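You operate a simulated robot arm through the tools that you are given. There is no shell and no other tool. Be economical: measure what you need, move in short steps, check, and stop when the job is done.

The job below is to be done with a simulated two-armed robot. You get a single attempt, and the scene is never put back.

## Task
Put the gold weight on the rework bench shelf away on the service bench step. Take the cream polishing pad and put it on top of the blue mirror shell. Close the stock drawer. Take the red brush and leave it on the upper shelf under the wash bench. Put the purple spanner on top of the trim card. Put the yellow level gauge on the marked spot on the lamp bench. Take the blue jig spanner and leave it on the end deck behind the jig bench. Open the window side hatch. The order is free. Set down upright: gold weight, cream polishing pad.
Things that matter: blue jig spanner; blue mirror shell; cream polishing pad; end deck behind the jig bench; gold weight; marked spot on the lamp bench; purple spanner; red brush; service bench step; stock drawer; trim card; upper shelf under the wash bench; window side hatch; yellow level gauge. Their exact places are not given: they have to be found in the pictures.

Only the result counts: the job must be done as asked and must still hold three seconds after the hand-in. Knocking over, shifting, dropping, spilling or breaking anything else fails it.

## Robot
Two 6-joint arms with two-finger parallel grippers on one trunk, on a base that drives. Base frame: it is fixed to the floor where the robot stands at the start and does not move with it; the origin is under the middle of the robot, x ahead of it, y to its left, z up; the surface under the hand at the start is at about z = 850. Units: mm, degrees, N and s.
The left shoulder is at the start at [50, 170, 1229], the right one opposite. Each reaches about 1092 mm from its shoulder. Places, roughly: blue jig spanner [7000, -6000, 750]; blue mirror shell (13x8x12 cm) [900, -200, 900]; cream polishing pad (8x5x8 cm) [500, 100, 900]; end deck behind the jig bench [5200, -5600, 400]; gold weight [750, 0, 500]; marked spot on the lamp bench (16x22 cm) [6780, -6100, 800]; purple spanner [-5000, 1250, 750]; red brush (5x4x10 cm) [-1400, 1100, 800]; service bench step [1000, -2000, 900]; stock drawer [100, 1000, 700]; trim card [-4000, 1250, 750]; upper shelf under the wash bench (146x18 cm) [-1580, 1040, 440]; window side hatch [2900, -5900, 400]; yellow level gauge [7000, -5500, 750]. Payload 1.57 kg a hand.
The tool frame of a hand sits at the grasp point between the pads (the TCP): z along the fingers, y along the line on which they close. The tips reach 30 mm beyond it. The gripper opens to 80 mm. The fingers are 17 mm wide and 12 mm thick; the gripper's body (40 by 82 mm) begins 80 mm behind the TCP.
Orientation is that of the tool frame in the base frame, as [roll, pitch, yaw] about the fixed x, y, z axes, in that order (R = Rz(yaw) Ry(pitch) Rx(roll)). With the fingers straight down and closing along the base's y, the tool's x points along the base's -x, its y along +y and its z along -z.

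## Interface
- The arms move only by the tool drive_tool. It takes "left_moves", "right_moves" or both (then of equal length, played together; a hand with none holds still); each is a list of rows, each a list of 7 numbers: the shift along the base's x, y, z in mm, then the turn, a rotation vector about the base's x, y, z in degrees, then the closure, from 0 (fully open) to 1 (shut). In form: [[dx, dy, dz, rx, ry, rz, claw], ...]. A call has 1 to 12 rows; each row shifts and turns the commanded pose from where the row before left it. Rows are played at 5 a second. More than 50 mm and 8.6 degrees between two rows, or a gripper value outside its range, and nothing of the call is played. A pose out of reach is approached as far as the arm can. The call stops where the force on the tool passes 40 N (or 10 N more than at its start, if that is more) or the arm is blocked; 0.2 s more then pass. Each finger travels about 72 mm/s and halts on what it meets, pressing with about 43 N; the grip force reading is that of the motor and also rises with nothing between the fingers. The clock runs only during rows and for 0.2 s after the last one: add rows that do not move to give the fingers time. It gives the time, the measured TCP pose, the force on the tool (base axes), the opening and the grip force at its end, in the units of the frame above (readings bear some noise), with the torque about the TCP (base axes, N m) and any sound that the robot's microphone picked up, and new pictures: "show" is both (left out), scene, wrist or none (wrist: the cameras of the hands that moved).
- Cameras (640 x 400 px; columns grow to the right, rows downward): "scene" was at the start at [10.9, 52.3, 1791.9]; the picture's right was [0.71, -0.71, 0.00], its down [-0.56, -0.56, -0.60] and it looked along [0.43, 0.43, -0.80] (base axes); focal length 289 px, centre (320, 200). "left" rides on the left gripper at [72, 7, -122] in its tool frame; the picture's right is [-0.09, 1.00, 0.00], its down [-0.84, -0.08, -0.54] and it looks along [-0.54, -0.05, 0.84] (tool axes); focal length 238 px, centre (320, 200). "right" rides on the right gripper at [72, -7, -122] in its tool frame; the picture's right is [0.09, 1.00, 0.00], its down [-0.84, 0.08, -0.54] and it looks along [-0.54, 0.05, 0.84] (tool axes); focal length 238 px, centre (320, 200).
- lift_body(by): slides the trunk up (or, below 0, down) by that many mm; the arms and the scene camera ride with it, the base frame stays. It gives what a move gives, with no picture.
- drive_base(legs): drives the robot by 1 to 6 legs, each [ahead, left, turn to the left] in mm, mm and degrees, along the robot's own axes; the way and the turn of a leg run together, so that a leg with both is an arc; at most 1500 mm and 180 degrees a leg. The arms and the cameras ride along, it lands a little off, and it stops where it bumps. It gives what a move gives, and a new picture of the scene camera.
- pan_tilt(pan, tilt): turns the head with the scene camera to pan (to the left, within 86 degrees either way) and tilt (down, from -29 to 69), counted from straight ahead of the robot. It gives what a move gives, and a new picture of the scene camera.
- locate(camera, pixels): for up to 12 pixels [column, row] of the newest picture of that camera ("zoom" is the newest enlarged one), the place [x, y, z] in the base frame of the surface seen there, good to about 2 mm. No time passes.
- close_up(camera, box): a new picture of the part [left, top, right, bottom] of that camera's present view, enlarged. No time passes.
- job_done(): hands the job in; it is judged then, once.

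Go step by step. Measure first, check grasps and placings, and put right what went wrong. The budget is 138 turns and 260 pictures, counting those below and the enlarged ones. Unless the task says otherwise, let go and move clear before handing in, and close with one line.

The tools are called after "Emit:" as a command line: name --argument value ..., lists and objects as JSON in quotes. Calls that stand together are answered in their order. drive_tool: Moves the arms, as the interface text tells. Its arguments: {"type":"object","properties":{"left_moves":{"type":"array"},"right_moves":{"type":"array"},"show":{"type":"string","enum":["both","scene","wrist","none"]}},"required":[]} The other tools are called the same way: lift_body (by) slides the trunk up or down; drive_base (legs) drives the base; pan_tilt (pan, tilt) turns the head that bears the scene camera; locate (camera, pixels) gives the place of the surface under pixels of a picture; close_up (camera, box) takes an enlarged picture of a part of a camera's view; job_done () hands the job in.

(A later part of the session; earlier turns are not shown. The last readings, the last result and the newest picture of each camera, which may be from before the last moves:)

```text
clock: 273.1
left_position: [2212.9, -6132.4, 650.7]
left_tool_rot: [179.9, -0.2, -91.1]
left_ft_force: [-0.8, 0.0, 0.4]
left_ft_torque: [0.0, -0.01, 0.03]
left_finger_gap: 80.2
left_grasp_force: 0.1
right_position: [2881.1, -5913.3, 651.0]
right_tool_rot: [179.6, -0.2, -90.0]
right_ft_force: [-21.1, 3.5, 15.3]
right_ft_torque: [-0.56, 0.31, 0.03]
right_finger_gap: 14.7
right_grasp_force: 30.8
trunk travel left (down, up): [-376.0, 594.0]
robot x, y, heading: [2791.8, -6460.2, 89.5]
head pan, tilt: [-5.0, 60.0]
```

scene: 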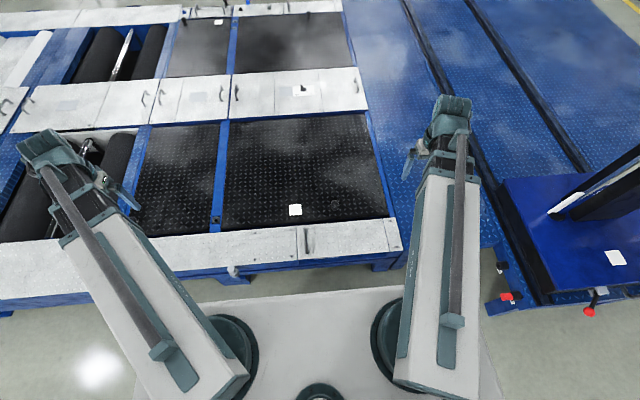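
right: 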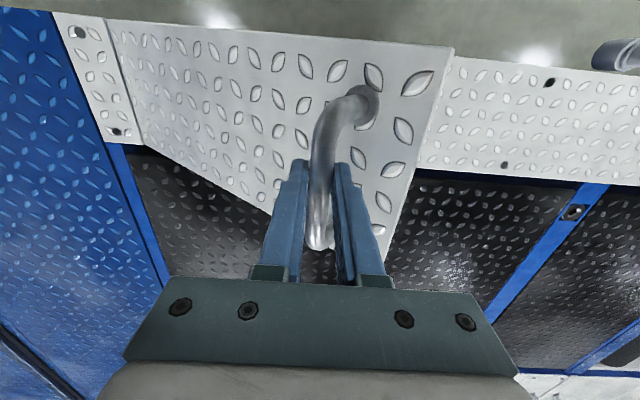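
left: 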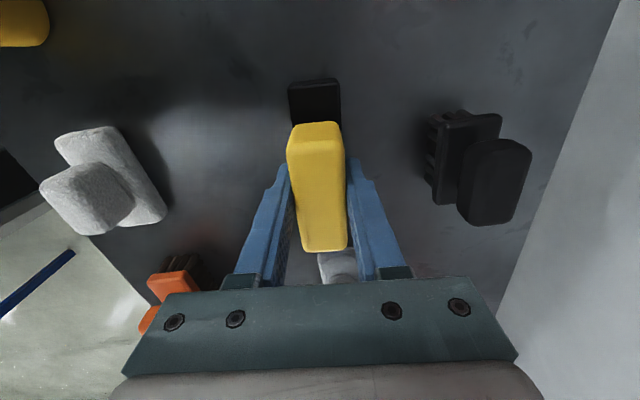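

Opening ≈36°, tracking well. I continue with larger x-steps as the arc flattens.

Emit:
lift_body --by 14.6

Emit:
drive_tool --right_moves '[[14.5, 0, 0, 0, 0, 0, 1]]' --show "none"

Emit:
lift_body --by 13.8

Emit:
drive_tool --right_moves '[[15.3, 0, 0, 0, 0, 0, 1]]' --show "none"

Emit:
lift_body --by 13

Emit:
drive_tool --right_moves '[[16, 0, 0, 0, 0, 0, 1]]' --show "none"

Emit:
lift_body --by 12.2

Emit:
drive_tool --right_moves '[[18, 0, 0, 0, 0, 0, 1]]' --show "none"

Emit:
lift_body --by 13.1

Emit:
drive_tool --right_moves '[[20, 0, 0, 0, 0, 0, 1]]' --show "wrist"

```text
clock: 273.7
left_position: [2216.8, -6130.1, 666.2]
left_tool_rot: [179.8, -0.2, -91.2]
left_ft_force: [-0.9, 0.4, 0.3]
left_ft_torque: [0.03, 0.03, 0.0]
left_finger_gap: 80.2
left_grasp_force: 0.1
right_position: [2889.8, -5913.7, 665.1]
right_tool_rot: [-179.8, -0.3, -90.5]
right_ft_force: [21.9, -2.9, -21.9]
right_ft_torque: [-0.03, -0.26, 0.21]
right_finger_gap: 14.7
right_grasp_force: 30.9
trunk travel left (down, up): [-391.0, 579.0]
robot x, y, heading: [2794.8, -6457.6, 89.8]
head pan, tilt: [-5.0, 60.0]
```

```text
clock: 274.1
left_position: [2211.9, -6133.5, 666.6]
left_tool_rot: [179.9, -0.1, -91.1]
left_ft_force: [0.2, 0.4, -0.3]
left_ft_torque: [0.03, 0.0, 0.01]
left_finger_gap: 79.6
left_grasp_force: 0.1
right_position: [2893.9, -5912.8, 667.6]
right_tool_rot: [179.5, 0.0, -89.9]
right_ft_force: [-25.2, 1.0, 21.0]
right_ft_torque: [-0.06, 0.45, -0.05]
right_finger_gap: 14.9
right_grasp_force: 30.8
trunk travel left (down, up): [-391.0, 579.0]
robot x, y, heading: [2789.9, -6457.5, 89.9]
head pan, tilt: [-5.0, 60.0]
```

```text
clock: 274.7
left_position: [2216.7, -6130.4, 680.1]
left_tool_rot: [179.8, -0.3, -91.2]
left_ft_force: [0.8, 0.8, 0.1]
left_ft_torque: [0.0, -0.01, -0.02]
left_finger_gap: 79.9
left_grasp_force: 0.0
right_position: [2904.2, -5913.0, 679.4]
right_tool_rot: [-179.7, -0.4, -90.4]
right_ft_force: [17.2, -4.1, -18.0]
right_ft_torque: [0.4, -0.24, 0.19]
right_finger_gap: 14.7
right_grasp_force: 30.6
trunk travel left (down, up): [-405.0, 565.0]
robot x, y, heading: [2791.2, -6457.9, 89.7]
head pan, tilt: [-5.0, 60.0]
```

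```text
clock: 275.1
left_position: [2212.4, -6131.5, 679.5]
left_tool_rot: [179.9, -0.1, -91.1]
left_ft_force: [-0.5, -0.2, -0.1]
left_ft_torque: [0.03, 0.02, 0.0]
left_finger_gap: 79.8
left_grasp_force: 0.0
right_position: [2911.6, -5913.1, 680.5]
right_tool_rot: [179.8, -0.1, -89.9]
right_ft_force: [-22.3, 0.5, 31.4]
right_ft_torque: [0.0, 1.58, 0.05]
right_finger_gap: 14.0
right_grasp_force: 28.6
trunk travel left (down, up): [-405.0, 565.0]
robot x, y, heading: [2788.0, -6456.7, 89.8]
head pan, tilt: [-5.0, 60.0]
```

```text
clock: 275.7
left_position: [2215.8, -6129.5, 692.8]
left_tool_rot: [179.8, -0.3, -91.2]
left_ft_force: [-0.2, -0.2, -0.1]
left_ft_torque: [-0.04, 0.03, 0.03]
left_finger_gap: 80.1
left_grasp_force: 0.1
right_position: [2920.5, -5911.7, 692.0]
right_tool_rot: [-179.8, -0.3, -90.4]
right_ft_force: [16.8, -2.0, -20.3]
right_ft_torque: [-0.01, -0.19, 0.25]
right_finger_gap: 14.4
right_grasp_force: 31.2
trunk travel left (down, up): [-418.0, 552.0]
robot x, y, heading: [2792.4, -6461.1, 89.5]
head pan, tilt: [-5.0, 60.0]
```

```text
clock: 276.1
left_position: [2212.5, -6133.7, 693.5]
left_tool_rot: [179.9, 0.0, -91.1]
left_ft_force: [0.9, 1.0, 0.2]
left_ft_torque: [0.02, 0.02, 0.01]
left_finger_gap: 79.7
left_grasp_force: 0.0
right_position: [2926.8, -5913.8, 695.4]
right_tool_rot: [179.7, -0.1, -89.9]
right_ft_force: [-18.6, -0.6, 21.9]
right_ft_torque: [-0.03, 0.23, 0.04]
right_finger_gap: 14.5
right_grasp_force: 30.8
trunk travel left (down, up): [-418.0, 552.0]
robot x, y, heading: [2791.5, -6457.1, 89.7]
head pan, tilt: [-5.0, 60.0]
```

```text
clock: 276.7
left_position: [2217.2, -6130.9, 705.1]
left_tool_rot: [179.8, -0.2, -91.2]
left_ft_force: [0.7, 0.0, 0.2]
left_ft_torque: [0.01, -0.01, 0.02]
left_finger_gap: 79.8
left_grasp_force: 0.0
right_position: [2936.3, -5912.4, 703.5]
right_tool_rot: [-179.8, -0.3, -90.4]
right_ft_force: [15.1, -3.1, -21.2]
right_ft_torque: [-0.07, -0.17, 0.27]
right_finger_gap: 14.9
right_grasp_force: 30.9
trunk travel left (down, up): [-430.0, 540.0]
robot x, y, heading: [2790.9, -6460.0, 89.5]
head pan, tilt: [-5.0, 60.0]
```

```text
clock: 277.1
left_position: [2213.5, -6132.0, 705.6]
left_tool_rot: [179.8, 0.0, -91.2]
left_ft_force: [0.6, 0.6, 0.0]
left_ft_torque: [0.03, -0.01, 0.02]
left_finger_gap: 80.2
left_grasp_force: 0.0
right_position: [2947.3, -5911.4, 705.8]
right_tool_rot: [179.9, -0.1, -90.0]
right_ft_force: [-16.7, -0.8, 21.7]
right_ft_torque: [0.01, 0.24, 0.04]
right_finger_gap: 14.9
right_grasp_force: 30.7
trunk travel left (down, up): [-430.0, 540.0]
robot x, y, heading: [2790.8, -6459.4, 89.6]
head pan, tilt: [-5.0, 60.0]
```

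```text
clock: 277.7
left_position: [2216.0, -6130.7, 718.6]
left_tool_rot: [179.7, -0.3, -91.2]
left_ft_force: [-0.2, -0.5, 0.0]
left_ft_torque: [0.01, -0.03, -0.03]
left_finger_gap: 80.0
left_grasp_force: 0.0
right_position: [2953.7, -5910.8, 716.8]
right_tool_rot: [-179.9, -0.3, -90.3]
right_ft_force: [13.9, -1.7, -21.4]
right_ft_torque: [-0.04, -0.16, 0.25]
right_finger_gap: 14.7
right_grasp_force: 30.7
trunk travel left (down, up): [-443.0, 527.0]
robot x, y, heading: [2789.4, -6458.1, 89.6]
head pan, tilt: [-5.0, 60.0]
```

```text
clock: 278.1
left_position: [2212.6, -6130.8, 718.6]
left_tool_rot: [180.0, -0.1, -91.1]
left_ft_force: [-0.2, 0.5, 0.5]
left_ft_torque: [0.04, 0.03, -0.02]
left_finger_gap: 80.0
left_grasp_force: 0.2
right_position: [2967.9, -5911.8, 719.1]
right_tool_rot: [179.7, -0.2, -90.1]
right_ft_force: [-15.5, 0.8, 21.3]
right_ft_torque: [0.05, 0.17, 0.05]
right_finger_gap: 14.6
right_grasp_force: 31.6
trunk travel left (down, up): [-443.0, 527.0]
robot x, y, heading: [2790.5, -6458.0, 89.6]
head pan, tilt: [-5.0, 60.0]
```

right: 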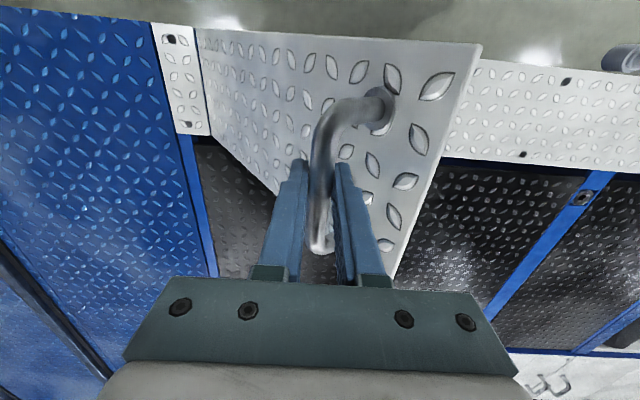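

Opening ≈52°. I continue toward upright.

Emit:
lift_body --by 11.8

Emit:
drive_tool --right_moves '[[21.5, 0, 0, 0, 0, 0, 1]]' --show "none"

Emit:
lift_body --by 12

Emit:
drive_tool --right_moves '[[25, 0, 0, 0, 0, 0, 1]]' --show "none"

Emit:
lift_body --by 10.2

Emit:
drive_tool --right_moves '[[28, 0, 0, 0, 0, 0, 1]]' --show "none"

Emit:
lift_body --by 9.5

Emit:
drive_tool --right_moves '[[16, 0, 0, 0, 0, 0, 1], [16, 0, 0, 0, 0, 0, 1]]' --show "none"

Emit:
lift_body --by 6

Emit:
drive_tool --right_moves '[[17, 0, 0, 0, 0, 0, 1], [17, 0, 0, 0, 0, 0, 1]]' --show "both"

```text
clock: 278.7
left_position: [2215.2, -6130.6, 730.5]
left_tool_rot: [179.9, -0.2, -91.3]
left_ft_force: [-0.9, 0.2, -0.7]
left_ft_torque: [-0.02, -0.03, -0.01]
left_finger_gap: 80.2
left_grasp_force: 0.1
right_position: [2973.7, -5912.2, 728.3]
right_tool_rot: [-179.9, -0.3, -90.3]
right_ft_force: [13.3, -1.8, -21.4]
right_ft_torque: [-0.01, -0.14, 0.12]
right_finger_gap: 14.9
right_grasp_force: 30.6
trunk travel left (down, up): [-455.0, 515.0]
robot x, y, heading: [2794.3, -6463.6, 89.8]
head pan, tilt: [-5.0, 60.0]
```

```text
clock: 279.1
left_position: [2212.2, -6132.3, 729.9]
left_tool_rot: [179.8, -0.1, -91.0]
left_ft_force: [0.5, 0.1, -0.3]
left_ft_torque: [0.03, 0.0, 0.0]
left_finger_gap: 80.1
left_grasp_force: 0.0
right_position: [2988.0, -5911.7, 731.2]
right_tool_rot: [179.7, -0.2, -90.0]
right_ft_force: [-12.7, 0.3, 21.5]
right_ft_torque: [-0.01, 0.12, 0.05]
right_finger_gap: 15.2
right_grasp_force: 31.1
trunk travel left (down, up): [-455.0, 515.0]
robot x, y, heading: [2789.0, -6460.0, 89.5]
head pan, tilt: [-5.0, 60.0]
```

```text
clock: 279.7
left_position: [2215.7, -6130.1, 742.6]
left_tool_rot: [179.8, -0.2, -91.2]
left_ft_force: [0.2, 0.3, 0.0]
left_ft_torque: [-0.02, 0.01, -0.02]
left_finger_gap: 80.2
left_grasp_force: 0.1
right_position: [2994.7, -5911.7, 740.5]
right_tool_rot: [-179.9, -0.3, -90.3]
right_ft_force: [10.2, -2.3, -20.8]
right_ft_torque: [0.12, -0.08, 0.17]
right_finger_gap: 14.9
right_grasp_force: 31.1
trunk travel left (down, up): [-467.0, 503.0]
robot x, y, heading: [2791.3, -6456.5, 89.9]
head pan, tilt: [-5.0, 60.0]
```

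```text
clock: 280.1
left_position: [2213.1, -6133.2, 743.0]
left_tool_rot: [180.0, -0.2, -91.0]
left_ft_force: [0.7, 0.0, -0.1]
left_ft_torque: [0.01, 0.04, -0.02]
left_finger_gap: 80.0
left_grasp_force: 0.1
right_position: [3013.7, -5912.4, 744.0]
right_tool_rot: [179.9, -0.2, -90.0]
right_ft_force: [-11.1, 0.9, 21.4]
right_ft_torque: [-0.15, 0.09, 0.09]
right_finger_gap: 14.9
right_grasp_force: 30.7
trunk travel left (down, up): [-467.0, 503.0]
robot x, y, heading: [2791.7, -6457.3, 89.6]
head pan, tilt: [-5.0, 60.0]
```

```text
clock: 280.7
left_position: [2215.8, -6131.2, 752.2]
left_tool_rot: [179.8, -0.2, -91.2]
left_ft_force: [-0.6, -0.1, 0.1]
left_ft_torque: [0.0, -0.02, -0.01]
left_finger_gap: 79.9
left_grasp_force: 0.1
right_position: [3017.4, -5911.3, 751.1]
right_tool_rot: [-179.9, -0.3, -90.4]
right_ft_force: [8.0, -2.1, -19.3]
right_ft_torque: [0.34, -0.09, 0.13]
right_finger_gap: 14.6
right_grasp_force: 30.9
trunk travel left (down, up): [-477.0, 493.0]
robot x, y, heading: [2793.8, -6459.4, 89.7]
head pan, tilt: [-5.0, 60.0]
```

```text
clock: 281.1
left_position: [2215.0, -6132.7, 752.4]
left_tool_rot: [179.9, -0.1, -91.2]
left_ft_force: [0.5, -0.6, -0.1]
left_ft_torque: [0.01, 0.02, 0.03]
left_finger_gap: 80.2
left_grasp_force: 0.1
right_position: [3041.6, -5911.9, 753.6]
right_tool_rot: [179.9, -0.2, -90.0]
right_ft_force: [-13.1, -1.0, 7.8]
right_ft_torque: [-0.01, 0.64, 0.08]
right_finger_gap: 14.2
right_grasp_force: 30.9
trunk travel left (down, up): [-477.0, 493.0]
robot x, y, heading: [2791.7, -6457.3, 89.9]
head pan, tilt: [-5.0, 60.0]
```

```text
clock: 281.7
left_position: [2215.1, -6129.8, 760.4]
left_tool_rot: [179.8, -0.2, -91.2]
left_ft_force: [-0.2, -0.5, -0.8]
left_ft_torque: [0.01, 0.03, 0.01]
left_finger_gap: 79.8
left_grasp_force: 0.2
right_position: [3047.1, -5912.7, 759.8]
right_tool_rot: [179.9, -0.3, -90.2]
right_ft_force: [8.1, -2.1, -21.0]
right_ft_torque: [0.0, -0.08, 0.14]
right_finger_gap: 14.9
right_grasp_force: 30.8
trunk travel left (down, up): [-487.0, 483.0]
robot x, y, heading: [2792.9, -6460.0, 89.5]
head pan, tilt: [-5.0, 60.0]
```

```text
clock: 282.3
left_position: [2213.7, -6131.5, 761.3]
left_tool_rot: [179.9, 0.0, -91.1]
left_ft_force: [-0.3, -0.3, -0.2]
left_ft_torque: [-0.06, 0.0, -0.03]
left_finger_gap: 80.0
left_grasp_force: 0.0
right_position: [3075.2, -5911.3, 763.6]
right_tool_rot: [180.0, -0.1, -90.2]
right_ft_force: [-7.1, 2.1, 20.9]
right_ft_torque: [0.02, 0.06, 0.08]
right_finger_gap: 15.1
right_grasp_force: 31.0
trunk travel left (down, up): [-487.0, 483.0]
robot x, y, heading: [2792.5, -6456.5, 89.6]
head pan, tilt: [-5.0, 60.0]
```

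```text
clock: 282.9
left_position: [2215.5, -6130.6, 766.7]
left_tool_rot: [179.7, -0.2, -91.2]
left_ft_force: [0.9, 0.1, -0.4]
left_ft_torque: [0.01, 0.01, 0.0]
left_finger_gap: 79.8
left_grasp_force: 0.1
right_position: [3077.1, -5911.6, 766.2]
right_tool_rot: [-179.9, -0.3, -90.3]
right_ft_force: [4.9, -2.3, -21.1]
right_ft_torque: [0.09, -0.04, 0.14]
right_finger_gap: 14.6
right_grasp_force: 30.9
trunk travel left (down, up): [-493.0, 477.0]
robot x, y, heading: [2791.2, -6459.4, 89.5]
head pan, tilt: [-5.0, 60.0]
```

```text
clock: 283.4
left_position: [2214.3, -6131.5, 768.1]
left_tool_rot: [180.0, -0.2, -91.1]
left_ft_force: [-0.4, 0.0, -0.3]
left_ft_torque: [-0.01, 0.04, -0.04]
left_finger_gap: 80.2
left_grasp_force: 0.1
right_position: [3108.9, -5912.5, 769.0]
right_tool_rot: [179.9, -0.2, -90.3]
right_ft_force: [-3.8, 2.4, 20.7]
right_ft_torque: [0.08, 0.04, 0.1]
right_finger_gap: 14.9
right_grasp_force: 31.3
trunk travel left (down, up): [-493.0, 477.0]
robot x, y, heading: [2792.2, -6458.8, 89.5]
head pan, tilt: [-5.0, 60.0]
```

scene: 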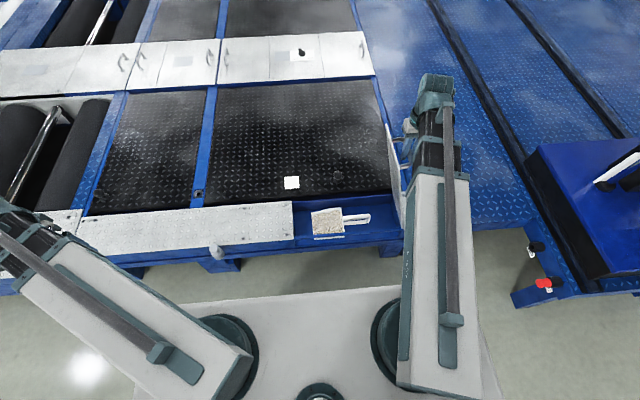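
right: 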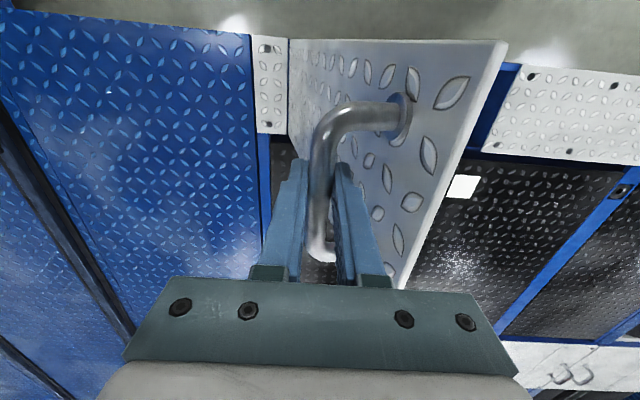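

Opening ≈74°. I continue past vertical carefully.

Emit:
lift_body --by 5

Emit:
drive_tool --right_moves '[[18, 0, 0, 0, 0, 0, 1], [18, 0, 0, 0, 0, 0, 1]]' --show "none"

Emit:
lift_body --by 1.5

Emit:
drive_tool --right_moves '[[15, 0, 0, 0, 0, 0, 1], [15, 0, 0, 0, 0, 0, 1], [15, 0, 0, 0, 0, 0, 1]]' --show "none"

Emit:
lift_body --by -4

Emit:
drive_tool --right_moves '[[13, 0, 0, 0, 0, 0, 1], [13, 0, 0, 0, 0, 0, 1], [13, 0, 0, 0, 0, 0, 1]]' --show "both"

```text
clock: 284.0
left_position: [2214.6, -6130.0, 772.9]
left_tool_rot: [179.8, -0.2, -91.2]
left_ft_force: [0.2, 0.1, 0.4]
left_ft_torque: [0.0, 0.01, -0.01]
left_finger_gap: 79.9
left_grasp_force: 0.0
right_position: [3111.5, -5911.6, 771.8]
right_tool_rot: [-180.0, -0.3, -90.4]
right_ft_force: [4.0, -3.5, -20.8]
right_ft_torque: [0.01, -0.02, 0.14]
right_finger_gap: 14.8
right_grasp_force: 31.2
trunk travel left (down, up): [-498.0, 472.0]
robot x, y, heading: [2791.9, -6458.2, 89.4]
head pan, tilt: [-5.0, 60.0]
```

```text
clock: 284.6
left_position: [2213.2, -6131.1, 773.7]
left_tool_rot: [179.9, 0.0, -91.0]
left_ft_force: [-0.3, -0.8, 0.5]
left_ft_torque: [-0.03, 0.0, -0.03]
left_finger_gap: 80.0
left_grasp_force: 0.2
right_position: [3145.4, -5912.4, 774.2]
right_tool_rot: [180.0, -0.1, -90.2]
right_ft_force: [-1.1, 1.1, 20.7]
right_ft_torque: [-0.01, 0.02, 0.14]
right_finger_gap: 14.7
right_grasp_force: 31.5
trunk travel left (down, up): [-498.0, 472.0]
robot x, y, heading: [2793.3, -6453.5, 89.9]
head pan, tilt: [-5.0, 60.0]
```

```text
clock: 285.1
left_position: [2215.1, -6129.5, 773.4]
left_tool_rot: [179.9, -0.2, -91.2]
left_ft_force: [-0.3, 1.1, -0.3]
left_ft_torque: [-0.02, 0.02, 0.01]
left_finger_gap: 80.2
left_grasp_force: 0.0
right_position: [3147.6, -5910.6, 773.4]
right_tool_rot: [179.9, -0.2, -90.2]
right_ft_force: [-2.2, -1.7, 0.0]
right_ft_torque: [0.91, -0.01, 0.11]
right_finger_gap: 14.9
right_grasp_force: 30.9
trunk travel left (down, up): [-499.0, 471.0]
robot x, y, heading: [2792.9, -6459.2, 89.9]
head pan, tilt: [-5.0, 60.0]
```

```text
clock: 285.9
left_position: [2214.5, -6131.1, 772.6]
left_tool_rot: [179.9, -0.1, -91.2]
left_ft_force: [-0.9, -0.2, -0.5]
left_ft_torque: [-0.04, 0.0, 0.03]
left_finger_gap: 79.8
left_grasp_force: 0.0
right_position: [3192.6, -5910.8, 772.8]
right_tool_rot: [180.0, -0.1, -90.2]
right_ft_force: [-0.5, 2.5, -2.9]
right_ft_torque: [0.01, 0.09, 0.08]
right_finger_gap: 14.6
right_grasp_force: 30.6
trunk travel left (down, up): [-499.0, 471.0]
robot x, y, heading: [2792.6, -6457.3, 89.8]
head pan, tilt: [-5.0, 60.0]
```

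```text
clock: 286.4
left_position: [2214.2, -6131.6, 770.1]
left_tool_rot: [179.9, -0.1, -91.2]
left_ft_force: [0.2, 0.4, 0.2]
left_ft_torque: [0.01, -0.01, 0.02]
left_finger_gap: 80.0
left_grasp_force: 0.0
right_position: [3191.6, -5912.1, 770.7]
right_tool_rot: [-179.9, -0.1, -90.2]
right_ft_force: [2.0, 5.0, 18.3]
right_ft_torque: [-0.01, -0.03, 0.08]
right_finger_gap: 14.7
right_grasp_force: 31.2
trunk travel left (down, up): [-495.0, 475.0]
robot x, y, heading: [2793.1, -6453.2, 89.5]
head pan, tilt: [-5.0, 60.0]
```

```text
clock: 287.2
left_position: [2215.0, -6130.8, 770.4]
left_tool_rot: [179.7, -0.2, -91.2]
left_ft_force: [-0.7, -0.2, -0.2]
left_ft_torque: [0.0, -0.02, 0.0]
left_finger_gap: 79.8
left_grasp_force: 0.1
right_position: [3231.5, -5912.3, 769.0]
right_tool_rot: [180.0, -0.3, -90.2]
right_ft_force: [-2.9, -3.1, -22.0]
right_ft_torque: [0.02, -0.01, 0.1]
right_finger_gap: 14.9
right_grasp_force: 30.9
trunk travel left (down, up): [-495.0, 475.0]
robot x, y, heading: [2794.6, -6457.6, 89.5]
head pan, tilt: [-5.0, 60.0]
```

scene: 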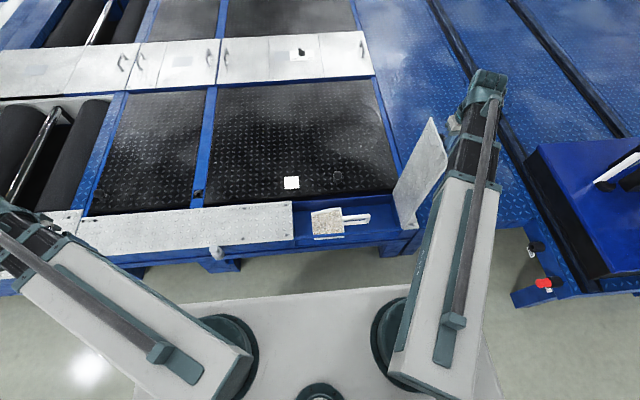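
right: 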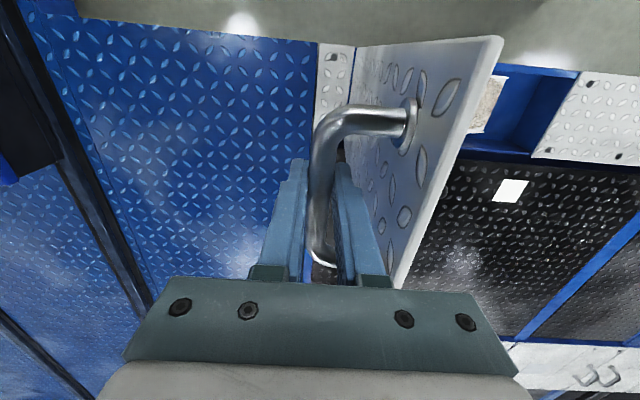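

Just past vertical (≈92°). I push on to about 105°.

Emit:
lift_body --by -8

Emit:
drive_tool --right_moves '[[12, 0, 0, 0, 0, 0, 1], [12, 0, 0, 0, 0, 0, 1], [12, 0, 0, 0, 0, 0, 1]]' --show "none"

Emit:
lift_body --by -9

Emit:
drive_tool --right_moves '[[10, 0, 0, 0, 0, 0, 1], [10, 0, 0, 0, 0, 0, 1], [10, 0, 0, 0, 0, 0, 1]]' --show "none"

Emit:
lift_body --by -6

```text
clock: 287.8
left_position: [2214.0, -6131.6, 763.2]
left_tool_rot: [179.9, 0.0, -91.3]
left_ft_force: [-0.1, 0.0, 0.4]
left_ft_torque: [0.03, 0.0, -0.01]
left_finger_gap: 80.0
left_grasp_force: 0.0
right_position: [3231.4, -5912.8, 762.1]
right_tool_rot: [-179.9, -0.2, -90.2]
right_ft_force: [5.5, 1.6, 19.9]
right_ft_torque: [-0.02, -0.05, 0.11]
right_finger_gap: 14.7
right_grasp_force: 30.7
trunk travel left (down, up): [-487.0, 483.0]
robot x, y, heading: [2794.5, -6459.1, 89.9]
head pan, tilt: [-5.0, 60.0]
```

```text
clock: 288.6
left_position: [2214.3, -6130.8, 761.8]
left_tool_rot: [179.8, -0.2, -91.3]
left_ft_force: [-0.1, -0.1, 0.1]
left_ft_torque: [0.01, 0.01, 0.0]
left_finger_gap: 80.1
left_grasp_force: 0.1
right_position: [3266.1, -5911.1, 761.2]
right_tool_rot: [-180.0, -0.3, -90.1]
right_ft_force: [-5.0, -4.2, -20.3]
right_ft_torque: [-0.06, 0.02, 0.08]
right_finger_gap: 15.0
right_grasp_force: 31.2
trunk travel left (down, up): [-487.0, 483.0]
robot x, y, heading: [2790.3, -6456.9, 89.4]
head pan, tilt: [-5.0, 60.0]
```

```text
clock: 289.2
left_position: [2215.0, -6131.4, 753.4]
left_tool_rot: [179.9, -0.2, -91.1]
left_ft_force: [0.1, -0.5, 0.7]
left_ft_torque: [0.0, 0.02, -0.01]
left_finger_gap: 80.1
left_grasp_force: 0.0
right_position: [3266.9, -5913.6, 754.0]
right_tool_rot: [-179.9, 0.0, -90.3]
right_ft_force: [8.5, 2.2, 22.8]
right_ft_torque: [-0.03, 0.0, 0.4]
right_finger_gap: 14.9
right_grasp_force: 31.3
trunk travel left (down, up): [-478.0, 492.0]
robot x, y, heading: [2791.6, -6457.3, 89.8]
head pan, tilt: [-5.0, 60.0]
```

```text
clock: 289.9
left_position: [2214.0, -6132.4, 753.5]
left_tool_rot: [179.9, -0.1, -91.1]
left_ft_force: [-0.4, 1.0, -1.3]
left_ft_torque: [-0.03, 0.0, 0.02]
left_finger_gap: 79.8
left_grasp_force: 0.0
right_position: [3280.1, -5911.3, 753.0]
right_tool_rot: [179.0, -0.3, -89.8]
right_ft_force: [-5.9, 0.1, -10.6]
right_ft_torque: [0.15, 0.07, -0.11]
right_finger_gap: 14.8
right_grasp_force: 30.8
trunk travel left (down, up): [-478.0, 492.0]
robot x, y, heading: [2794.3, -6456.5, 89.8]
head pan, tilt: [-5.0, 60.0]
stopped in row 3 (right hand): the force on the tool passed its limit at 46 N (the readings are from after the stop); the commanded pose is now the measured one
```

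```text
clock: 290.4
left_position: [2213.0, -6133.0, 747.3]
left_tool_rot: [179.9, 0.0, -91.1]
left_ft_force: [-0.5, 0.4, -0.1]
left_ft_torque: [0.0, 0.0, 0.03]
left_finger_gap: 80.0
left_grasp_force: 0.1
right_position: [3279.1, -5912.6, 748.2]
right_tool_rot: [179.2, -0.3, -89.8]
right_ft_force: [-5.6, 2.5, 19.1]
right_ft_torque: [-0.19, 0.01, -0.12]
right_finger_gap: 14.6
right_grasp_force: 30.9
trunk travel left (down, up): [-472.0, 498.0]
robot x, y, heading: [2796.1, -6460.3, 89.6]
head pan, tilt: [-5.0, 60.0]
```

The hatch hit its end stop at about 100° open. I open the fingers only slightly and raise out.

Emit:
drive_tool --right_moves '[[0, 0, 0, 0, 0, 0, 0.68], [0, 0, 0, 0, 0, 0, 0.68]]' --show "none"

Emit:
lift_body --by 100

Emit:
close_up --camera "right" --box '[0, 0, 640, 400]'

```text
clock: 291.0
left_position: [2213.1, -6131.4, 747.6]
left_tool_rot: [179.9, -0.1, -91.0]
left_ft_force: [0.2, -0.6, -0.4]
left_ft_torque: [-0.01, 0.02, 0.02]
left_finger_gap: 80.1
left_grasp_force: 0.1
right_position: [3282.1, -5913.3, 747.8]
right_tool_rot: [179.2, -0.4, -90.0]
right_ft_force: [0.7, -0.1, -0.4]
right_ft_torque: [0.03, -0.04, -0.03]
right_finger_gap: 25.5
right_grasp_force: 0.0
trunk travel left (down, up): [-472.0, 498.0]
robot x, y, heading: [2792.1, -6458.0, 89.8]
head pan, tilt: [-5.0, 60.0]
```

```text
clock: 292.4
left_position: [2213.6, -6131.6, 847.0]
left_tool_rot: [179.9, 0.0, -91.1]
left_ft_force: [0.3, -0.1, 0.5]
left_ft_torque: [0.03, -0.01, 0.0]
left_finger_gap: 80.1
left_grasp_force: 0.1
right_position: [3279.6, -5912.2, 847.0]
right_tool_rot: [179.2, -0.4, -89.8]
right_ft_force: [-0.3, 0.5, 0.2]
right_ft_torque: [0.01, 0.0, -0.01]
right_finger_gap: 25.5
right_grasp_force: 0.0
trunk travel left (down, up): [-572.0, 398.0]
robot x, y, heading: [2795.3, -6458.6, 89.8]
head pan, tilt: [-5.0, 60.0]
```

```text
1.00 times, centred on (320, 200) of right (not enlarged: the box is as wide or as high as the picture)
```

zoom: 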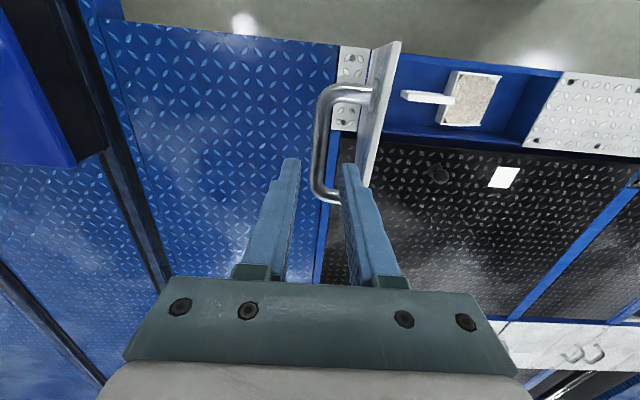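

The hatch stays open by itself. Now I raise the trunk and drive back by the known route around the east end (heading north).

Emit:
lift_body --by 300

Emit:
drive_base --legs '[[-540, 0, 0], [0, -1500, 0], [0, -1500, 0], [0, -250, 0]]'

```text
clock: 295.4
left_position: [2213.3, -6131.2, 1147.0]
left_tool_rot: [179.9, -0.1, -91.1]
left_ft_force: [-0.5, 0.1, -0.7]
left_ft_torque: [-0.03, 0.0, 0.01]
left_finger_gap: 79.8
left_grasp_force: 0.0
right_position: [3280.9, -5911.9, 1146.4]
right_tool_rot: [179.2, -0.3, -89.9]
right_ft_force: [0.0, -0.1, -0.3]
right_ft_torque: [0.0, -0.01, 0.04]
right_finger_gap: 25.3
right_grasp_force: 0.1
trunk travel left (down, up): [-872.0, 98.0]
robot x, y, heading: [2794.5, -6459.5, 89.6]
head pan, tilt: [-5.0, 60.0]
```

```text
clock: 314.0
left_position: [5485.9, -6708.3, 1147.0]
left_tool_rot: [179.8, -0.2, -93.5]
left_ft_force: [0.0, -0.4, -0.1]
left_ft_torque: [0.01, 0.01, 0.0]
left_finger_gap: 80.1
left_grasp_force: 0.1
right_position: [6562.1, -6532.3, 1146.5]
right_tool_rot: [179.2, -0.2, -92.1]
right_ft_force: [-0.8, 0.4, -0.3]
right_ft_torque: [0.0, 0.03, -0.01]
right_finger_gap: 25.6
right_grasp_force: 0.1
trunk travel left (down, up): [-872.0, 98.0]
robot x, y, heading: [6052.9, -7056.3, 87.1]
head pan, tilt: [-5.0, 60.0]
```

scene: 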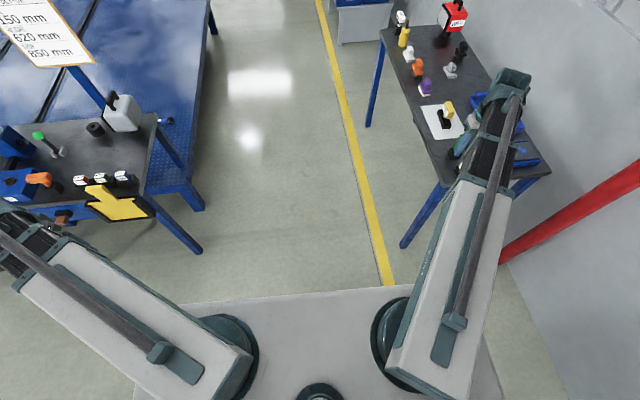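

I tuck both hands inward a bit for the passage, then drive north with a heading fix.

Emit:
drive_tool --left_moves '[[40, 10, 0, 0, 0, 0, 0], [40, 10, 0, 0, 0, 0, 0], [40, 10, 0, 0, 0, 0, 0], [40, 10, 0, 0, 0, 0, 0], [20, 10, 0, 0, 0, 0, 0]]' --right_moves '[[-40, 0, 0, 0, 0, 0, 0], [-40, 0, 0, 0, 0, 0, 0], [-40, 0, 0, 0, 0, 0, 0], [-40, 0, 0, 0, 0, 0, 0], [-20, 0, 0, 0, 0, 0, 0]]' --show "none"

Emit:
drive_base --legs '[[0, 0, 2.9], [1500, 0, 0], [1500, 0, 0], [1050, 0, 0]]'

Emit:
drive_base --legs '[[0, 1500, 0], [0, 1500, 0], [0, 1500, 0]]'

```text
clock: 315.2
left_position: [5663.4, -6655.2, 1145.9]
left_tool_rot: [179.9, -0.2, -93.3]
left_ft_force: [-0.1, 0.5, -0.3]
left_ft_torque: [0.01, -0.01, 0.0]
left_finger_gap: 79.9
left_grasp_force: 0.0
left hand out of reach, approached as far as the arm can: row 5
right_position: [6380.1, -6531.7, 1147.7]
right_tool_rot: [179.3, -0.2, -92.3]
right_ft_force: [0.2, 0.0, -0.3]
right_ft_torque: [0.02, 0.01, -0.01]
right_finger_gap: 79.9
right_grasp_force: 0.1
trunk travel left (down, up): [-872.0, 98.0]
robot x, y, heading: [6049.9, -7057.4, 87.4]
head pan, tilt: [-5.0, 60.0]
```

```text
clock: 335.1
left_position: [5599.6, -2609.3, 1147.5]
left_tool_rot: [180.0, -0.2, -90.1]
left_ft_force: [0.1, -0.2, 0.8]
left_ft_torque: [-0.01, -0.02, 0.03]
left_finger_gap: 79.9
left_grasp_force: 0.0
right_position: [6308.9, -2443.1, 1145.5]
right_tool_rot: [179.2, -0.2, -88.8]
right_ft_force: [-0.1, 0.2, -0.7]
right_ft_torque: [-0.02, 0.04, 0.01]
right_finger_gap: 80.0
right_grasp_force: 0.0
trunk travel left (down, up): [-872.0, 98.0]
robot x, y, heading: [6009.6, -2990.0, 90.8]
head pan, tilt: [-5.0, 60.0]
```

scene: 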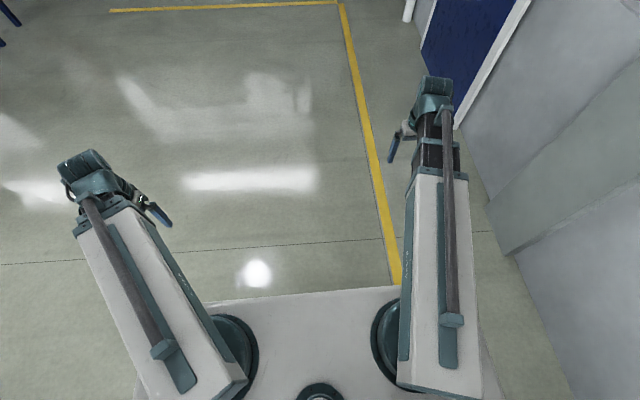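

```text
clock: 342.2
left_position: [4112.9, -2659.0, 1148.0]
left_tool_rot: [179.9, -0.3, -88.3]
left_ft_force: [0.8, 0.2, -0.6]
left_ft_torque: [0.02, 0.02, 0.03]
left_finger_gap: 79.8
left_grasp_force: 0.1
right_position: [4818.1, -2471.0, 1146.7]
right_tool_rot: [179.2, -0.2, -87.1]
right_ft_force: [-0.2, -0.1, 0.2]
right_ft_torque: [-0.04, 0.05, -0.02]
right_finger_gap: 80.2
right_grasp_force: 0.0
trunk travel left (down, up): [-872.0, 98.0]
robot x, y, heading: [4537.1, -3023.7, 92.5]
head pan, tilt: [-5.0, 60.0]
stopped in leg 1: the robot was blocked; the commanded pose is now the measured one
```

scene: 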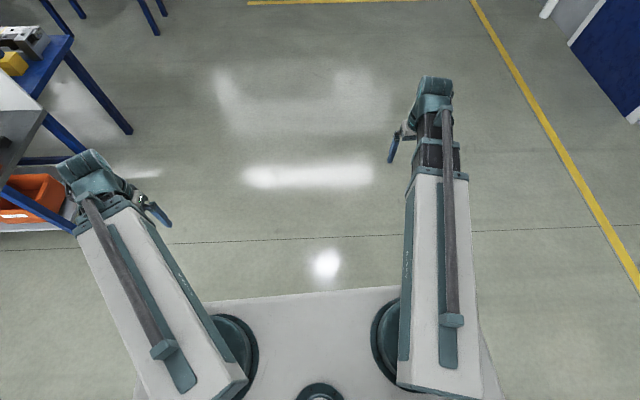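

The base bumped the rail end on the platform side. I move off it, turn to face west, and drive along y≈−2950 as on the way here.

Emit:
drive_base --legs '[[60, -200, 0], [60, 0, 87.5]]'

Emit:
pan_tilt --pan 0 --tilt 35

Emit:
locate --camera "scene" --pixels '[[320, 300], [250, 300], [400, 300], [250, 220], [400, 220], [200, 220], [450, 220], [250, 150], [400, 150], [320, 150]]'

```text
clock: 347.6
left_position: [4309.4, -3322.3, 1147.3]
left_tool_rot: [179.9, -0.1, -1.0]
left_ft_force: [0.1, 0.3, -0.6]
left_ft_torque: [-0.03, -0.03, 0.0]
left_finger_gap: 79.4
left_grasp_force: 0.1
right_position: [4153.9, -2610.3, 1147.3]
right_tool_rot: [179.0, -0.3, 0.3]
right_ft_force: [0.9, -0.2, 0.0]
right_ft_torque: [0.01, 0.02, -0.03]
right_finger_gap: 80.1
right_grasp_force: 0.1
trunk travel left (down, up): [-872.0, 98.0]
robot x, y, heading: [4688.7, -2918.8, 180.0]
head pan, tilt: [-5.0, 60.0]
```

scene: 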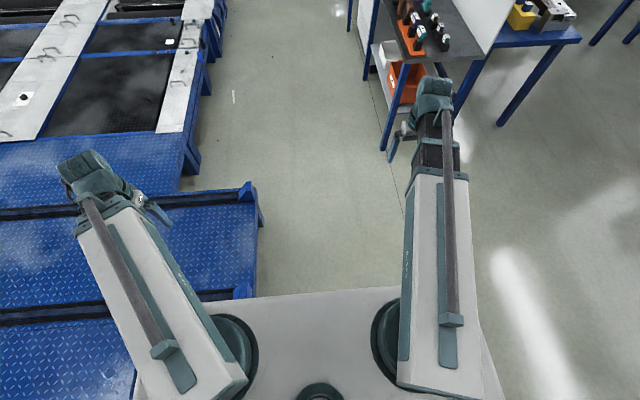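

```text
clock: 348.5
left_position: [4309.4, -3322.8, 1146.0]
left_tool_rot: [179.9, -0.2, -0.9]
left_ft_force: [1.2, -0.7, 0.8]
left_ft_torque: [-0.01, -0.03, 0.01]
left_finger_gap: 80.1
left_grasp_force: 0.1
right_position: [4153.7, -2610.1, 1147.5]
right_tool_rot: [179.1, -0.3, 0.3]
right_ft_force: [-1.0, -0.1, 1.1]
right_ft_torque: [0.0, 0.04, 0.01]
right_finger_gap: 80.1
right_grasp_force: 0.1
trunk travel left (down, up): [-872.0, 98.0]
robot x, y, heading: [4694.8, -2915.9, 179.9]
head pan, tilt: [0.0, 35.0]
```

scene: 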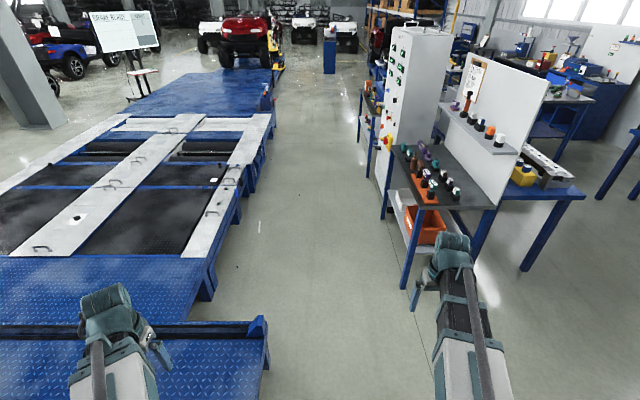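

```text
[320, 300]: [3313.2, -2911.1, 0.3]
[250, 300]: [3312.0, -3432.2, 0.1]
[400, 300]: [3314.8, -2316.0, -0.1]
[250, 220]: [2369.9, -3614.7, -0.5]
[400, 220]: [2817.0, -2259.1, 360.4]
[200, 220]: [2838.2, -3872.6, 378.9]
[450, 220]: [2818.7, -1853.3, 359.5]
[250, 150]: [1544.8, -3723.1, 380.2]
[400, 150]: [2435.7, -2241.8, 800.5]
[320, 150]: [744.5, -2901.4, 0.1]
```

The corridor is clear (shelves at y≥−2240, platform at y≤−3650). I drive west and turn north at x≈−180.

Emit:
drive_base --legs '[[1500, 0, 0], [1500, 0, 0], [1500, 0, 0], [370, 0, 0], [0, 0, -90]]'

```text
clock: 375.9
left_position: [-620.9, -2701.7, 1147.0]
left_tool_rot: [179.9, -0.2, -88.9]
left_ft_force: [-0.6, 0.2, -0.9]
left_ft_torque: [0.01, -0.02, 0.03]
left_finger_gap: 80.0
left_grasp_force: 0.1
right_position: [84.3, -2519.8, 1146.5]
right_tool_rot: [179.1, -0.3, -87.5]
right_ft_force: [-0.9, 0.2, -0.1]
right_ft_torque: [-0.03, 0.02, 0.01]
right_finger_gap: 79.9
right_grasp_force: 0.1
trunk travel left (down, up): [-872.0, 98.0]
robot x, y, heading: [-202.5, -3072.1, 91.8]
head pan, tilt: [0.0, 35.0]
```

scene: 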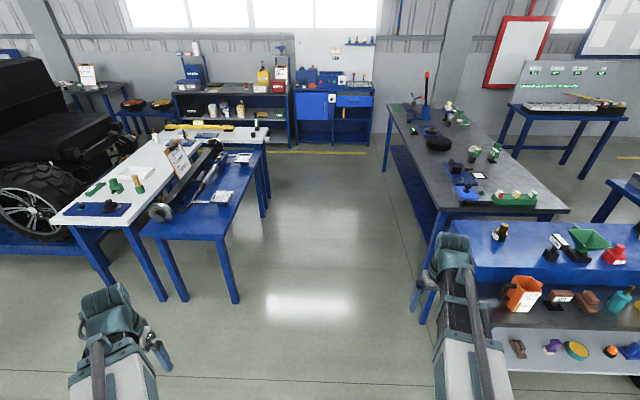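

The way north to the stock bench is clear. I fix the heading and drive 2900 forward.

Emit:
drive_base --legs '[[0, 0, -1.8], [1500, 0, 0], [1450, 0, 0]]'

Emit:
close_up --camera "scene" --box '[160, 60, 480, 330]'

```text
clock: 390.4
left_position: [-637.8, 232.6, 1147.9]
left_tool_rot: [179.8, -0.3, -89.9]
left_ft_force: [-0.2, 0.0, -0.1]
left_ft_torque: [-0.05, 0.03, -0.01]
left_finger_gap: 79.8
left_grasp_force: 0.1
right_position: [71.7, 399.1, 1146.5]
right_tool_rot: [179.0, -0.3, -88.8]
right_ft_force: [-1.0, 0.3, 0.1]
right_ft_torque: [-0.02, 0.03, -0.02]
right_finger_gap: 80.2
right_grasp_force: 0.0
trunk travel left (down, up): [-872.0, 98.0]
robot x, y, heading: [-227.0, -143.3, 91.0]
head pan, tilt: [0.0, 35.0]
```

scene: 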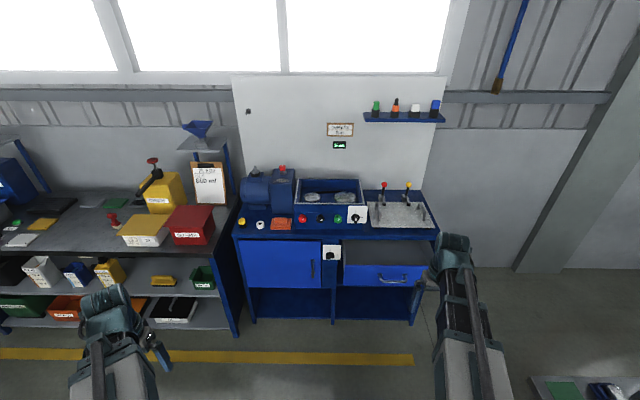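

```text
1.48 times, centred on (320, 195) of scene
```

zoom: 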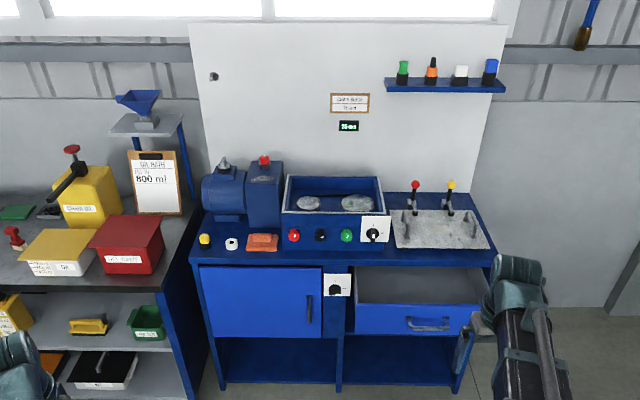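

The open drawer is at (388,275). I measure the drawer front and cabinet front plane.

Emit:
locate --camera "scene" --pixels '[[345, 268], [420, 268], [380, 270], [360, 276], [395, 280], [395, 284], [332, 262], [380, 241], [300, 262], [415, 278], [350, 284], [380, 236]]'

```text
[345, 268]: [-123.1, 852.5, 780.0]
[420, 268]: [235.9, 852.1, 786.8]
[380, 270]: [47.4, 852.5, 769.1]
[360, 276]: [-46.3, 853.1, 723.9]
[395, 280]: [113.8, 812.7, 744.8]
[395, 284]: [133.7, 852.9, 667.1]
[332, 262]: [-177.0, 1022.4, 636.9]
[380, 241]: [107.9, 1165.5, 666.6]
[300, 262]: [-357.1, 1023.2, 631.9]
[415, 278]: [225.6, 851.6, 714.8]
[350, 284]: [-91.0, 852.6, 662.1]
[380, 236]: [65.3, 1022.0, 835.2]
```

Drawer front is at y≈852 (x −125…240, z 660–786), cabinet front at y≈1023: it must go in about 170. I tilt the right hand forward 40° with closed fingers and check the handle's extent.

Emit:
close_up --camera "scene" --box '[330, 230, 440, 300]'

Emit:
locate --camera "zoom" --pixels '[[290, 280], [430, 280], [290, 270], [470, 290], [360, 290]]'

Emit:
drive_tool --right_moves '[[-20, 0, 0, 8, 0, 0, 1], [-20, 0, 0, 8, 0, 0, 1], [-20, 0, 0, 8, 0, 0, 1], [-20, 0, 0, 8, 0, 0, 1], [-20, 0, 0, 8, 0, 0, 1]]' --show "none"

```text
5.71 times, centred on (385, 265) of scene
```

zoom: 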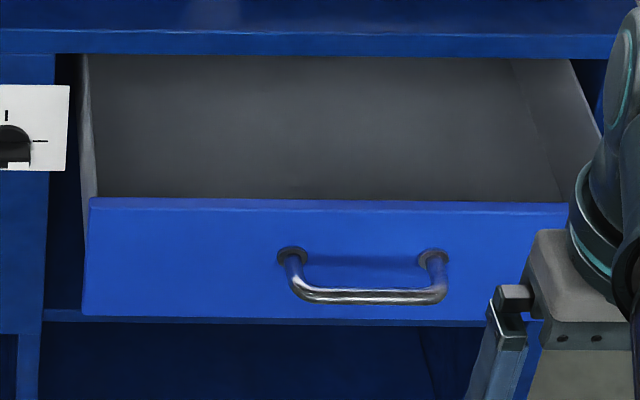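

```text
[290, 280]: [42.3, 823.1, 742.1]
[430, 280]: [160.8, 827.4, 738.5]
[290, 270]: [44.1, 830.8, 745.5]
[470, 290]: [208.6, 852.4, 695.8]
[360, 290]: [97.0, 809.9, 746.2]
```

```text
clock: 391.6
left_position: [-638.6, 231.4, 1147.6]
left_tool_rot: [179.9, -0.2, -89.9]
left_ft_force: [-1.1, 0.0, -0.2]
left_ft_torque: [0.01, 0.0, -0.02]
left_finger_gap: 79.9
left_grasp_force: 0.0
right_position: [-23.7, 454.2, 1198.5]
right_tool_rot: [-179.9, 39.7, -88.3]
right_ft_force: [0.2, 0.5, -1.2]
right_ft_torque: [0.02, 0.0, -0.01]
right_finger_gap: 0.0
right_grasp_force: 21.2
right hand out of reach, approached as far as the arm can: row 2, 3, 4, 5
trunk travel left (down, up): [-872.0, 98.0]
robot x, y, heading: [-229.1, -143.0, 90.8]
head pan, tilt: [0.0, 35.0]
```

The handle spans x 42–160, so I'll push the front at x≈0, z≈720. I lower the trunk and drive ahead.

Emit:
lift_body --by -400

Emit:
lift_body --by -58

Emit:
drive_base --legs '[[270, 0, -0.8]]'

Emit:
drive_tool --right_moves '[[15, 25, 0, 0, 0, 0, 1], [0, 40, 0, 0, 0, 0, 1]]' --show "both"

```text
clock: 395.4
left_position: [-636.9, 230.6, 746.8]
left_tool_rot: [179.8, -0.2, -89.9]
left_ft_force: [0.8, -1.0, -0.1]
left_ft_torque: [-0.01, 0.0, 0.05]
left_finger_gap: 80.3
left_grasp_force: 0.1
right_position: [-23.4, 454.8, 797.8]
right_tool_rot: [-179.7, 39.5, -88.3]
right_ft_force: [0.1, 0.3, -0.3]
right_ft_torque: [-0.01, -0.03, -0.02]
right_finger_gap: 0.2
right_grasp_force: 21.5
trunk travel left (down, up): [-472.0, 498.0]
robot x, y, heading: [-226.3, -144.1, 91.0]
head pan, tilt: [0.0, 35.0]
```

```text
clock: 396.4
left_position: [-637.3, 231.2, 689.7]
left_tool_rot: [179.9, -0.3, -89.9]
left_ft_force: [-0.2, 0.6, 0.8]
left_ft_torque: [0.0, -0.01, -0.01]
left_finger_gap: 80.0
left_grasp_force: 0.2
right_position: [-23.6, 454.6, 739.9]
right_tool_rot: [-179.7, 39.6, -88.3]
right_ft_force: [-1.0, -0.2, 0.3]
right_ft_torque: [0.01, 0.0, -0.01]
right_finger_gap: 0.2
right_grasp_force: 21.6
trunk travel left (down, up): [-414.0, 556.0]
robot x, y, heading: [-228.9, -144.9, 90.9]
head pan, tilt: [0.0, 35.0]
```

```text
clock: 398.3
left_position: [-634.0, 512.2, 688.2]
left_tool_rot: [179.9, -0.2, -90.9]
left_ft_force: [-0.3, -0.8, -0.5]
left_ft_torque: [0.01, 0.02, 0.03]
left_finger_gap: 80.0
left_grasp_force: 0.1
right_position: [-15.3, 724.1, 739.4]
right_tool_rot: [-179.7, 39.5, -89.2]
right_ft_force: [0.7, -0.5, 0.5]
right_ft_torque: [0.0, 0.01, 0.0]
right_finger_gap: 0.0
right_grasp_force: 21.1
trunk travel left (down, up): [-414.0, 556.0]
robot x, y, heading: [-228.1, 127.1, 89.6]
head pan, tilt: [0.0, 35.0]
```

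scene: 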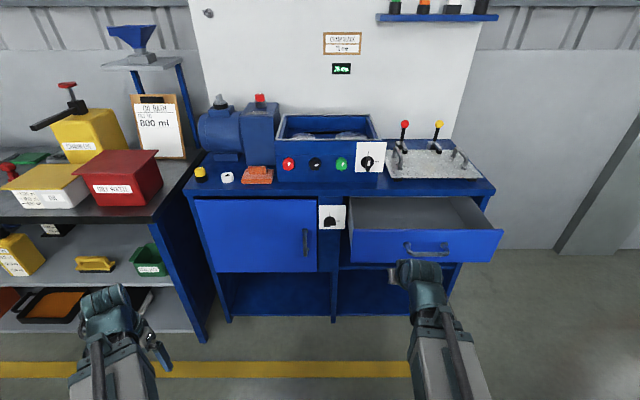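

```text
clock: 398.9
left_position: [-632.4, 512.1, 689.7]
left_tool_rot: [180.0, -0.1, -91.0]
left_ft_force: [1.1, -0.6, -0.2]
left_ft_torque: [0.01, 0.0, 0.0]
left_finger_gap: 80.1
left_grasp_force: 0.1
right_position: [0.3, 787.1, 739.5]
right_tool_rot: [-179.7, 39.4, -89.3]
right_ft_force: [-0.4, 0.1, -0.3]
right_ft_torque: [0.0, 0.01, -0.01]
right_finger_gap: 0.2
right_grasp_force: 22.1
trunk travel left (down, up): [-414.0, 556.0]
robot x, y, heading: [-229.2, 133.0, 89.6]
head pan, tilt: [0.0, 35.0]
```

scene: 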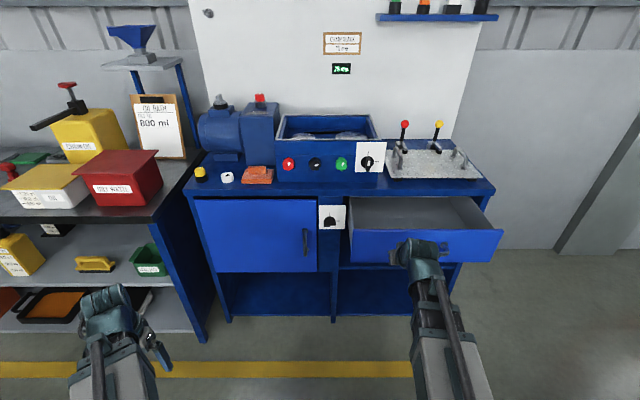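
right: 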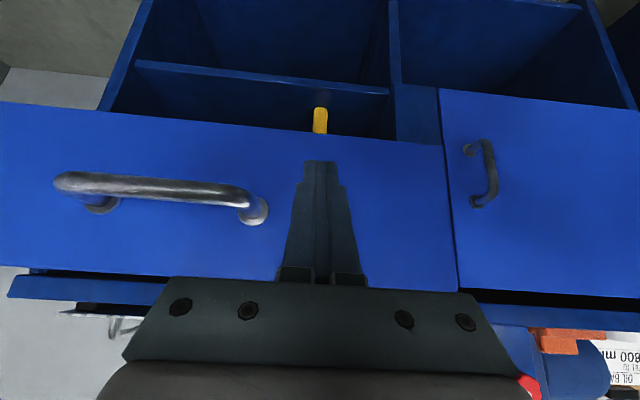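

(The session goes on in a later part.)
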